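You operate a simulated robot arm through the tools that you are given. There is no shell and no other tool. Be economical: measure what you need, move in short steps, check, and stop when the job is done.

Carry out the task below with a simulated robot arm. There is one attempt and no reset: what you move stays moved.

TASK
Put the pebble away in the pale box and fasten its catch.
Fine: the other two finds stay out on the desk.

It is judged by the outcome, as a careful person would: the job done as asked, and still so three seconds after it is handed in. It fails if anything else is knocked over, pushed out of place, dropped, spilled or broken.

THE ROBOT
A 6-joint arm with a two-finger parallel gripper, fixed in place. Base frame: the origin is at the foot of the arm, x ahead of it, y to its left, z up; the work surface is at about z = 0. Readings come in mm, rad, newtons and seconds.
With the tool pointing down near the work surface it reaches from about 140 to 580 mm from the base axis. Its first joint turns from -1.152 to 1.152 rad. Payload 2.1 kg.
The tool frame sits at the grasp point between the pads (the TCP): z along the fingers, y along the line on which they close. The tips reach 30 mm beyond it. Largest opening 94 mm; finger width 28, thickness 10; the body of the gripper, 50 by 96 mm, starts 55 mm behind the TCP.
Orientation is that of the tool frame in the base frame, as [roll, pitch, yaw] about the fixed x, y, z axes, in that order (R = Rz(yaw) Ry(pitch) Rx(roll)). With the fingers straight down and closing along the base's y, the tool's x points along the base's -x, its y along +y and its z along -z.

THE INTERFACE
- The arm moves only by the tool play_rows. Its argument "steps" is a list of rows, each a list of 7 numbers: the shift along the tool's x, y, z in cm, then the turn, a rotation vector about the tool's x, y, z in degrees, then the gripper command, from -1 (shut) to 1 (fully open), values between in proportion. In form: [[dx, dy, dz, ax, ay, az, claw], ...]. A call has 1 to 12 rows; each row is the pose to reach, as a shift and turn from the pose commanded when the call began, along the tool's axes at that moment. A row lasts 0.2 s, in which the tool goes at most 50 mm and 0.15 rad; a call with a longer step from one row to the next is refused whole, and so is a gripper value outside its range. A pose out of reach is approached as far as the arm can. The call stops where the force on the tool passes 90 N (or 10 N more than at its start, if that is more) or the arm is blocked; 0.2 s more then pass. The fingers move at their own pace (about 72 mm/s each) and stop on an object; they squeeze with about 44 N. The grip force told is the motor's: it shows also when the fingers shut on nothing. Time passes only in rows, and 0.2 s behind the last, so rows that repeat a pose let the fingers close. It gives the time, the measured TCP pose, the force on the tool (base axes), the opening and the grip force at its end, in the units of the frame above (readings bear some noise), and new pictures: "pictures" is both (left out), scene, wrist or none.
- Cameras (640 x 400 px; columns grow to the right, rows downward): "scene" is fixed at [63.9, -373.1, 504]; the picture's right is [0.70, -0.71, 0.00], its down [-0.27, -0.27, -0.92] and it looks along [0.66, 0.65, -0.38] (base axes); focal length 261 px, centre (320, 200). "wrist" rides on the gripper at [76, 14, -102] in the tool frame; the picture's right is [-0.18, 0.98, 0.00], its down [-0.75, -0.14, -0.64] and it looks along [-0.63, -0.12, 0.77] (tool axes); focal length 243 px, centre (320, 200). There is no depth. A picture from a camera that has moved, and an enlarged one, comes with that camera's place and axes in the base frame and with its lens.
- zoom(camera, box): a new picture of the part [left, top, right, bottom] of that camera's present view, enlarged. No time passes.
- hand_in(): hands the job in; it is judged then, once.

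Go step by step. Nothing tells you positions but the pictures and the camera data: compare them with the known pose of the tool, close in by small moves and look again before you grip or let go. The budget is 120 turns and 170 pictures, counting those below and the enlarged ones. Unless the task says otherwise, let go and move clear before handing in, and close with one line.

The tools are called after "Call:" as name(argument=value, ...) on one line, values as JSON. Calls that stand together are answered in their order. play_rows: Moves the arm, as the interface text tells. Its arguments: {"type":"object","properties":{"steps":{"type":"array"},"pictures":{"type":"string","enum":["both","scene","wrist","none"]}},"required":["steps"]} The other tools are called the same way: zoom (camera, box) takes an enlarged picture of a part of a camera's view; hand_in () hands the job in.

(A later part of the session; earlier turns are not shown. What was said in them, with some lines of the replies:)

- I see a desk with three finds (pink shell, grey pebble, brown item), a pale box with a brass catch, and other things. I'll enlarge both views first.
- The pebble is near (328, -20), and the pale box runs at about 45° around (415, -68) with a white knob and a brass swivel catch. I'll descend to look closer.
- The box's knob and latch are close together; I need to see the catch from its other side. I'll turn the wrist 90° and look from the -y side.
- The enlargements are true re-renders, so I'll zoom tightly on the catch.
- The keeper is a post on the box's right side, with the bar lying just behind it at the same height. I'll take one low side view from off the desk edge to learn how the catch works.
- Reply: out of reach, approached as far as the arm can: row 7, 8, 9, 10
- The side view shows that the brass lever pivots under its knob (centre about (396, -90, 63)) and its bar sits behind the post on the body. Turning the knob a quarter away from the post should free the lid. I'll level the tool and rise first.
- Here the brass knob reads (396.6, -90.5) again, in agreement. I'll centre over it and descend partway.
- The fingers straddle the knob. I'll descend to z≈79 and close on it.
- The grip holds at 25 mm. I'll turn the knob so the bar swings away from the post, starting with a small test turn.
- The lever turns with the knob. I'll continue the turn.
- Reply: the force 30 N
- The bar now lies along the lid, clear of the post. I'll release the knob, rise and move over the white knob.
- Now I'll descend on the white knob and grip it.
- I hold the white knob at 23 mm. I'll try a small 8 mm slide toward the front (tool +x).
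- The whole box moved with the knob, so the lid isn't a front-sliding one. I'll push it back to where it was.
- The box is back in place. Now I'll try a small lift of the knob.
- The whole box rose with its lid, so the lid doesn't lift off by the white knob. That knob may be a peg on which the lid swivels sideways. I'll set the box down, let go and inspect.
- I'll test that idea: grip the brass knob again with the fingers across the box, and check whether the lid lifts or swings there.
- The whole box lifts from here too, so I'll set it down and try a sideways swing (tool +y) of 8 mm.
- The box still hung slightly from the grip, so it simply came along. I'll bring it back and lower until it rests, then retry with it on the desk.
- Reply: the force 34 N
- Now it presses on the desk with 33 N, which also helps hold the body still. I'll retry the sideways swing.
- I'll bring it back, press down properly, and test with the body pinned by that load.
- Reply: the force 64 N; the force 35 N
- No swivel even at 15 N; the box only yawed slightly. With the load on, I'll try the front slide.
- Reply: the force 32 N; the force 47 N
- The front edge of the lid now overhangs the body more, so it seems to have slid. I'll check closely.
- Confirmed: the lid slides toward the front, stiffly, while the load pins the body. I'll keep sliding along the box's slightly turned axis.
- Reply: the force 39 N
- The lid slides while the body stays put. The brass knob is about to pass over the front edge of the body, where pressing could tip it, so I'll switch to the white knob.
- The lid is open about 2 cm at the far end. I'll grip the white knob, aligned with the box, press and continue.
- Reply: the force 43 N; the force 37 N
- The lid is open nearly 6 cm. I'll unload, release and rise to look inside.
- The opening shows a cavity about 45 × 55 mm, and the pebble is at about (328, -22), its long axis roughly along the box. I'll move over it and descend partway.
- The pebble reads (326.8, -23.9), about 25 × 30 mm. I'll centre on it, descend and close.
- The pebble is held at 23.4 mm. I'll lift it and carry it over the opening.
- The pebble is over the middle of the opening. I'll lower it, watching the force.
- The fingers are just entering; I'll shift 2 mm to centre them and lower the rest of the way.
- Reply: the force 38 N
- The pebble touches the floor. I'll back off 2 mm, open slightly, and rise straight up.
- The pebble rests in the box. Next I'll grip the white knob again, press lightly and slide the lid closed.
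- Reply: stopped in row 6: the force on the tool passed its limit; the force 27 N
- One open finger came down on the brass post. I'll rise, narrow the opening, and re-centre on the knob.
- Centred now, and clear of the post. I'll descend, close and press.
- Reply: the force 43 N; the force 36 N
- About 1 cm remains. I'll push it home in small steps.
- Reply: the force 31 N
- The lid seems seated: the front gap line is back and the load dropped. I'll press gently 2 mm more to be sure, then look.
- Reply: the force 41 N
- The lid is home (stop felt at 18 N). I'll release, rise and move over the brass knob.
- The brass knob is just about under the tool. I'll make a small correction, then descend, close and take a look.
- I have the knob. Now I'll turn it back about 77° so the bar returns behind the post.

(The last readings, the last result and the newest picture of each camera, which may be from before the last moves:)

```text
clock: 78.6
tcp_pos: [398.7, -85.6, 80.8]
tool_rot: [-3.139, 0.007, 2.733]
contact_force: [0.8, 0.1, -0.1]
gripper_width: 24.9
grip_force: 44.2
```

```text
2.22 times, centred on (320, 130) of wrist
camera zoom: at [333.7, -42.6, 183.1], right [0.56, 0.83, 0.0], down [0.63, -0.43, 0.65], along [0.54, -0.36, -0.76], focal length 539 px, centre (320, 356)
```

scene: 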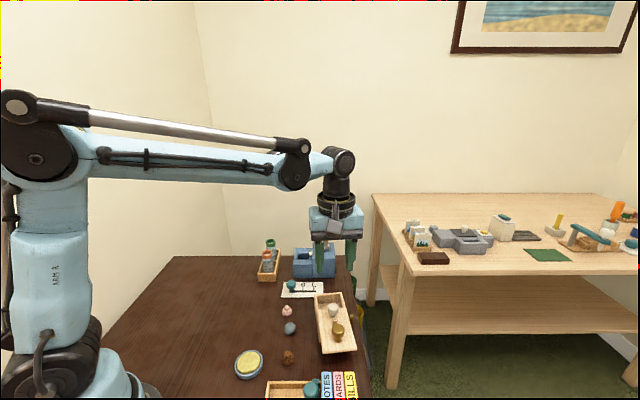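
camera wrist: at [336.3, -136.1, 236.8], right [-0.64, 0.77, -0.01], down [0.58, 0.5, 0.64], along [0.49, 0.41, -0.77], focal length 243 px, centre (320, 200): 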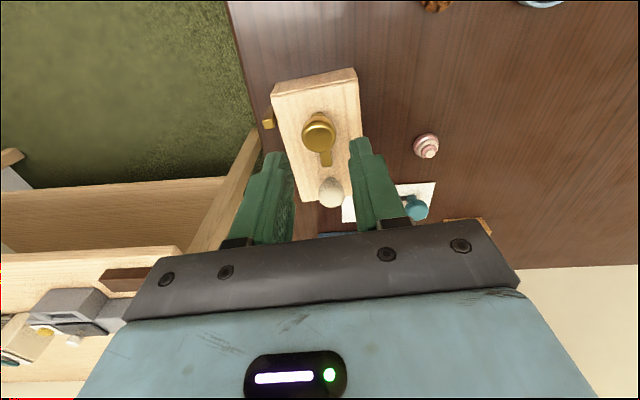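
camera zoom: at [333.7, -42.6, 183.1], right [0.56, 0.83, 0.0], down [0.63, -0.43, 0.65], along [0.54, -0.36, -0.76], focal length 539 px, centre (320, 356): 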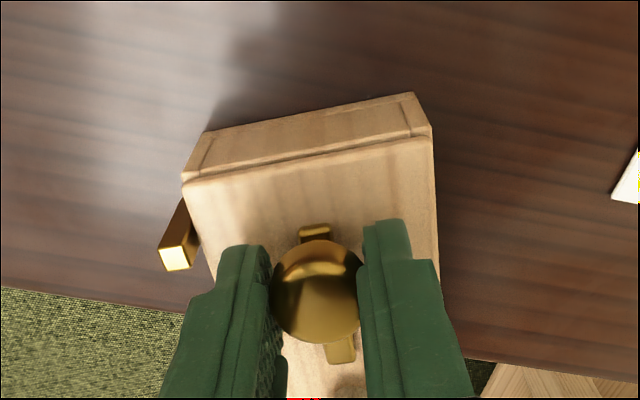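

The whole box turned with the knob because nothing was pressing it down. I'll turn it straight back before pressing and retrying.

Call:
play_rows(steps=[[0, 0, 0, 0, 0, -7, -0.8], [0, 0, 0, 0, 0, -14, -0.8], [0, 0, 0, 0, 0, -21, -0.8], [0, 0, 0, 0, 0, -28, -0.8], [0, 0, 0, 0, 0, -35, -0.8], [0, 0, 0, 0, 0, -42, -0.8], [0, 0, 0, 0, 0, -49, -0.8], [0, 0, 0, 0, 0, -56, -0.8], [0, 0, 0, 0, 0, -63, -0.8], [0, 0, 0, 0, 0, -70, -0.8], [0, 0, 0, 0, 0, -77, -0.8], [0, 0, 0, 0, 0, -78.5, -0.8]], pictures="none")

Call:
zoom(camera="scene", box=[295, 270, 365, 345])

```text
clock: 81.2
tcp_pos: [398.2, -85.8, 81.6]
tool_rot: [-3.137, -0.001, -2.176]
contact_force: [-0.2, -0.4, -0.3]
gripper_width: 24.8
grip_force: 44.4
```

```text
5.33 times, centred on (330, 308) of scene
camera zoom: at [63.9, -373.1, 504.0], right [0.7, -0.71, 0.0], down [-0.27, -0.27, -0.92], along [0.66, 0.65, -0.38], focal length 1394 px, centre (267, -373)
```

zoom: 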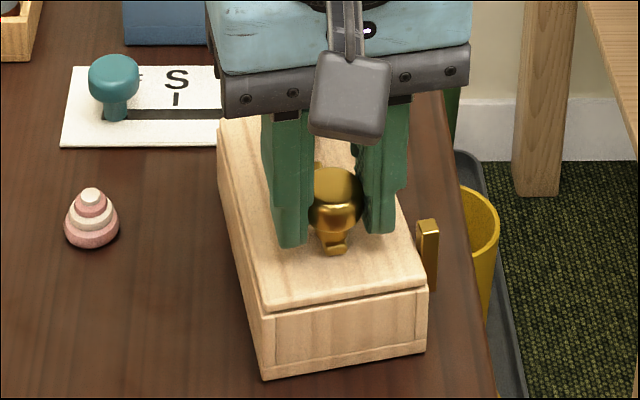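

I'll use the loose hold to put the box back at its original angle and place, then press down.

Call:
play_rows(steps=[[0.1, 0, 0, 0, 0, 3, -0.8], [0.25, -0.05, 0, 0, 0, 6, -0.8], [0.4, -0.1, 0, 0, 0, 10, -0.8], [0.48, -0.13, 0, 0, 0, 10, -0.8], [0.48, -0.13, 0.15, 0, 0, 10, -0.8], [0.48, -0.13, 0.25, 0, 0, 10, -0.8], [0.48, -0.13, 0.25, 0, 0, 10, -0.8]], pictures="none")

Call:
zoom(camera="scene", box=[295, 270, 365, 345])

```text
clock: 82.8
tcp_pos: [396.0, -92.0, 79.2]
tool_rot: [-3.134, 0.002, -2.352]
contact_force: [2.5, -1.4, 34.6]
gripper_width: 25.2
grip_force: 43.7
```

```text
5.33 times, centred on (330, 308) of scene
camera zoom: at [63.8, -373.1, 504.0], right [0.7, -0.71, 0.0], down [-0.27, -0.27, -0.92], along [0.66, 0.65, -0.38], focal length 1394 px, centre (267, -373)
```

zoom: 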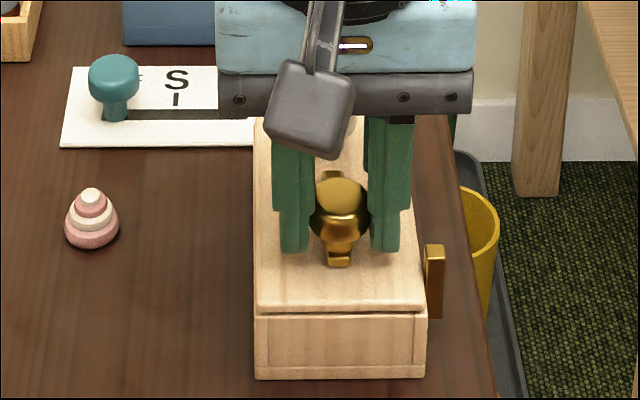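

The box is back as it stood, pressed with 35 N. Now a test turn of 21°.

Call:
play_rows(steps=[[0, 0, 0, 0, 0, 7, -0.8], [0, 0, 0, 0, 0, 14, -0.8], [0, 0, 0, 0, 0, 21, -0.8]], pictures="none")

Call:
zoom(camera="scene", box=[295, 270, 365, 345])

```text
clock: 83.6
tcp_pos: [396.0, -91.1, 79.2]
tool_rot: [-3.135, 0.004, -2.721]
contact_force: [8.8, -7.6, 27.0]
gripper_width: 25.3
grip_force: 44.3
```

```text
5.33 times, centred on (330, 308) of scene
camera zoom: at [63.8, -373.1, 504.0], right [0.7, -0.71, 0.0], down [-0.27, -0.27, -0.92], along [0.66, 0.65, -0.38], focal length 1394 px, centre (267, -373)
```

zoom: 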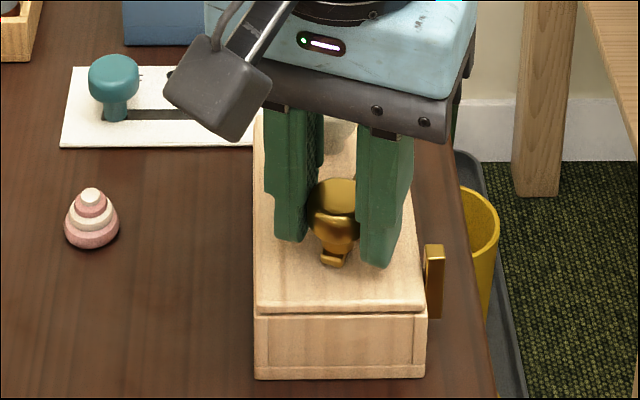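

The lever turns now while the box stays put. I'll continue.

Call:
play_rows(steps=[[0, 0, 0, 0, 0, 7, -0.8], [0, 0, 0, 0, 0, 14, -0.8], [0, 0, 0, 0, 0, 21, -0.8], [0, 0, 0, 0, 0, 28, -0.8], [0, 0, 0, 0, 0, 35, -0.8], [0, 0, 0, 0, 0, 42, -0.8], [0, 0, 0, 0, 0, 48, -0.8], [0, 0, 0, 0, 0, 48, -0.8]], pictures="none")

Call:
zoom(camera="scene", box=[295, 270, 365, 345])

```text
clock: 85.4
tcp_pos: [396.7, -90.3, 78.5]
tool_rot: [-3.139, 0.006, 2.725]
contact_force: [1.4, -3.4, 31.8]
gripper_width: 25.0
grip_force: 43.8
```

```text
5.33 times, centred on (330, 308) of scene
camera zoom: at [63.8, -373.1, 504.0], right [0.7, -0.71, 0.0], down [-0.27, -0.27, -0.92], along [0.66, 0.65, -0.38], focal length 1394 px, centre (267, -373)
```

zoom: 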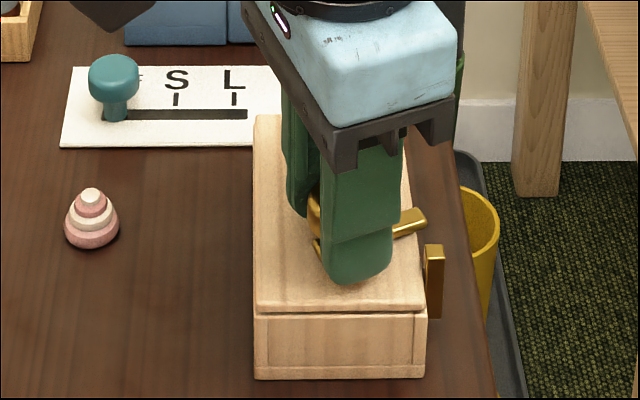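

Call:
play_rows(steps=[[0, 0, 0, 0, 0, 5, -0.8], [0, 0, 0, 0, 0, 10, -0.8], [0, 0, 0, 0, 0, 15, -0.8], [0, 0, 0, 0, 0, 19, -0.8], [0, 0, 0, 0, 0, 19, -0.8]], pictures="none")

Call:
zoom(camera="scene", box=[310, 290, 360, 345])

```text
clock: 86.6
tcp_pos: [396.6, -90.3, 77.8]
tool_rot: [3.14, 0.006, 2.393]
contact_force: [-7.2, 7.7, 25.6]
gripper_width: 24.8
grip_force: 43.8
```

```text
7.27 times, centred on (335, 318) of scene
camera zoom: at [63.8, -373.1, 504.0], right [0.7, -0.71, 0.0], down [-0.27, -0.27, -0.92], along [0.66, 0.65, -0.38], focal length 1901 px, centre (211, -654)
```

zoom: 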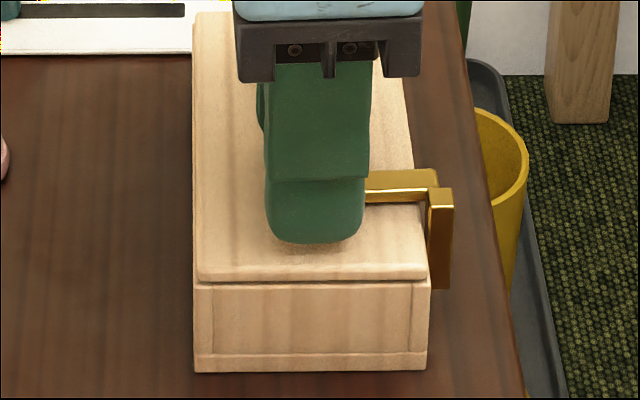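

The bar is back behind the post, almost exactly as at first. A last 3°, then unload, release and rise.

Call:
play_rows(steps=[[0, 0, 0, 0, 0, 3, -0.8], [0, 0, 0, 0, 0, 3, -0.8], [0, 0, -0.2, 0, 0, 3, -0.7], [0, 0, -0.2, 0, 0, 3, -0.3], [0, 0, -0.2, 0, 0, 3, 0], [0, 0, -0.2, 0, 0, 3, 0], [0, 0, -2.5, 0, 0, 3, 0], [0, 0, -6, 0, 0, 3, 0], [0, 0, -10, 0, 0, 3, 0], [0, 0, -14, 0, 0, 3, 0], [0, 0, -14, 0, 0, 3, 0]], pictures="both")

Call:
zoom(camera="scene", box=[270, 270, 370, 360])

Call:
zoom(camera="wrist", box=[220, 0, 440, 180])

```text
clock: 89.0
tcp_pos: [396.4, -89.2, 218.7]
tool_rot: [-3.141, 0.005, 2.342]
contact_force: [0.4, 0.2, -0.1]
gripper_width: 47.2
grip_force: 0.1
camera wrist: at [353.0, -24.2, 320.9], right [0.83, 0.55, 0.0], down [0.42, -0.64, 0.65], along [0.36, -0.54, -0.76], focal length 243 px, centre (320, 200)
```

scene: 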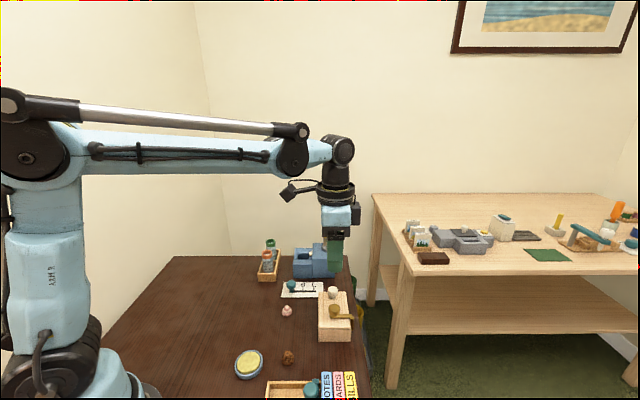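
wrist: 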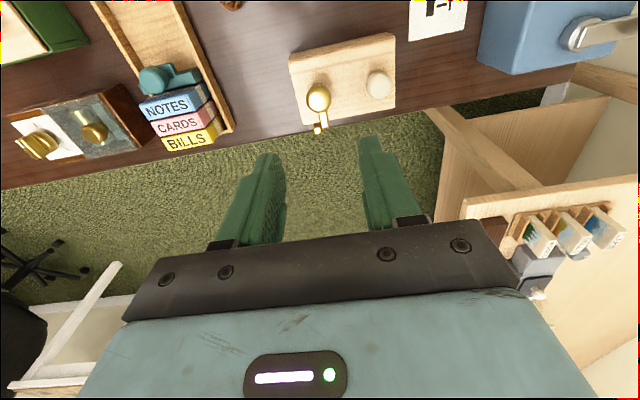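

```text
4.44 times, centred on (320, 315) of scene
camera zoom: at [63.9, -373.1, 504.0], right [0.7, -0.71, 0.0], down [-0.27, -0.27, -0.92], along [0.66, 0.65, -0.38], focal length 1162 px, centre (320, -311)
```

zoom: 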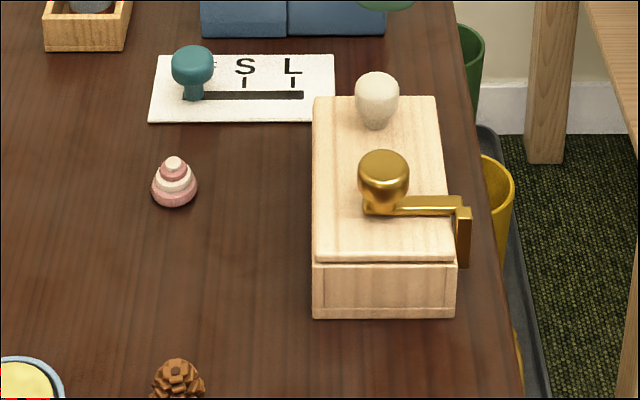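

```text
2.22 times, centred on (330, 90) of wrist
camera zoom: at [353.0, -24.2, 320.9], right [0.83, 0.55, 0.0], down [0.42, -0.64, 0.65], along [0.36, -0.54, -0.76], focal length 539 px, centre (298, 444)
```

zoom: 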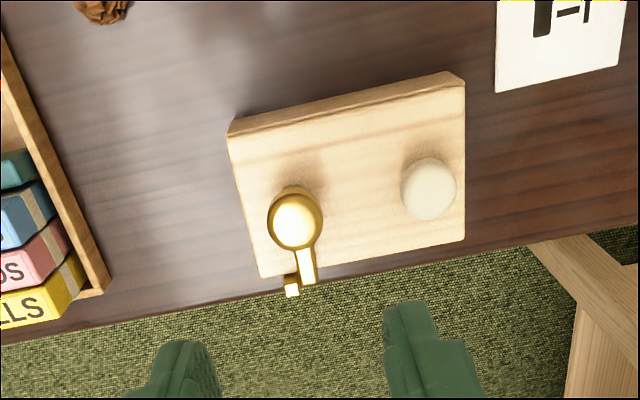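

The lid is shut with the bar behind its post as at the start, the pebble is inside, and the shell and pinecone are still out on the desk. The gripper is clear, so I'm handing in.

Call:
hand_in()

```text
The job is handed in.
```

I put the pebble in the pale box, shut the lid and fastened the catch; the other two finds are still out on the desk. While I worked the box got pushed and turned, so I set it back at about its original place and angle.
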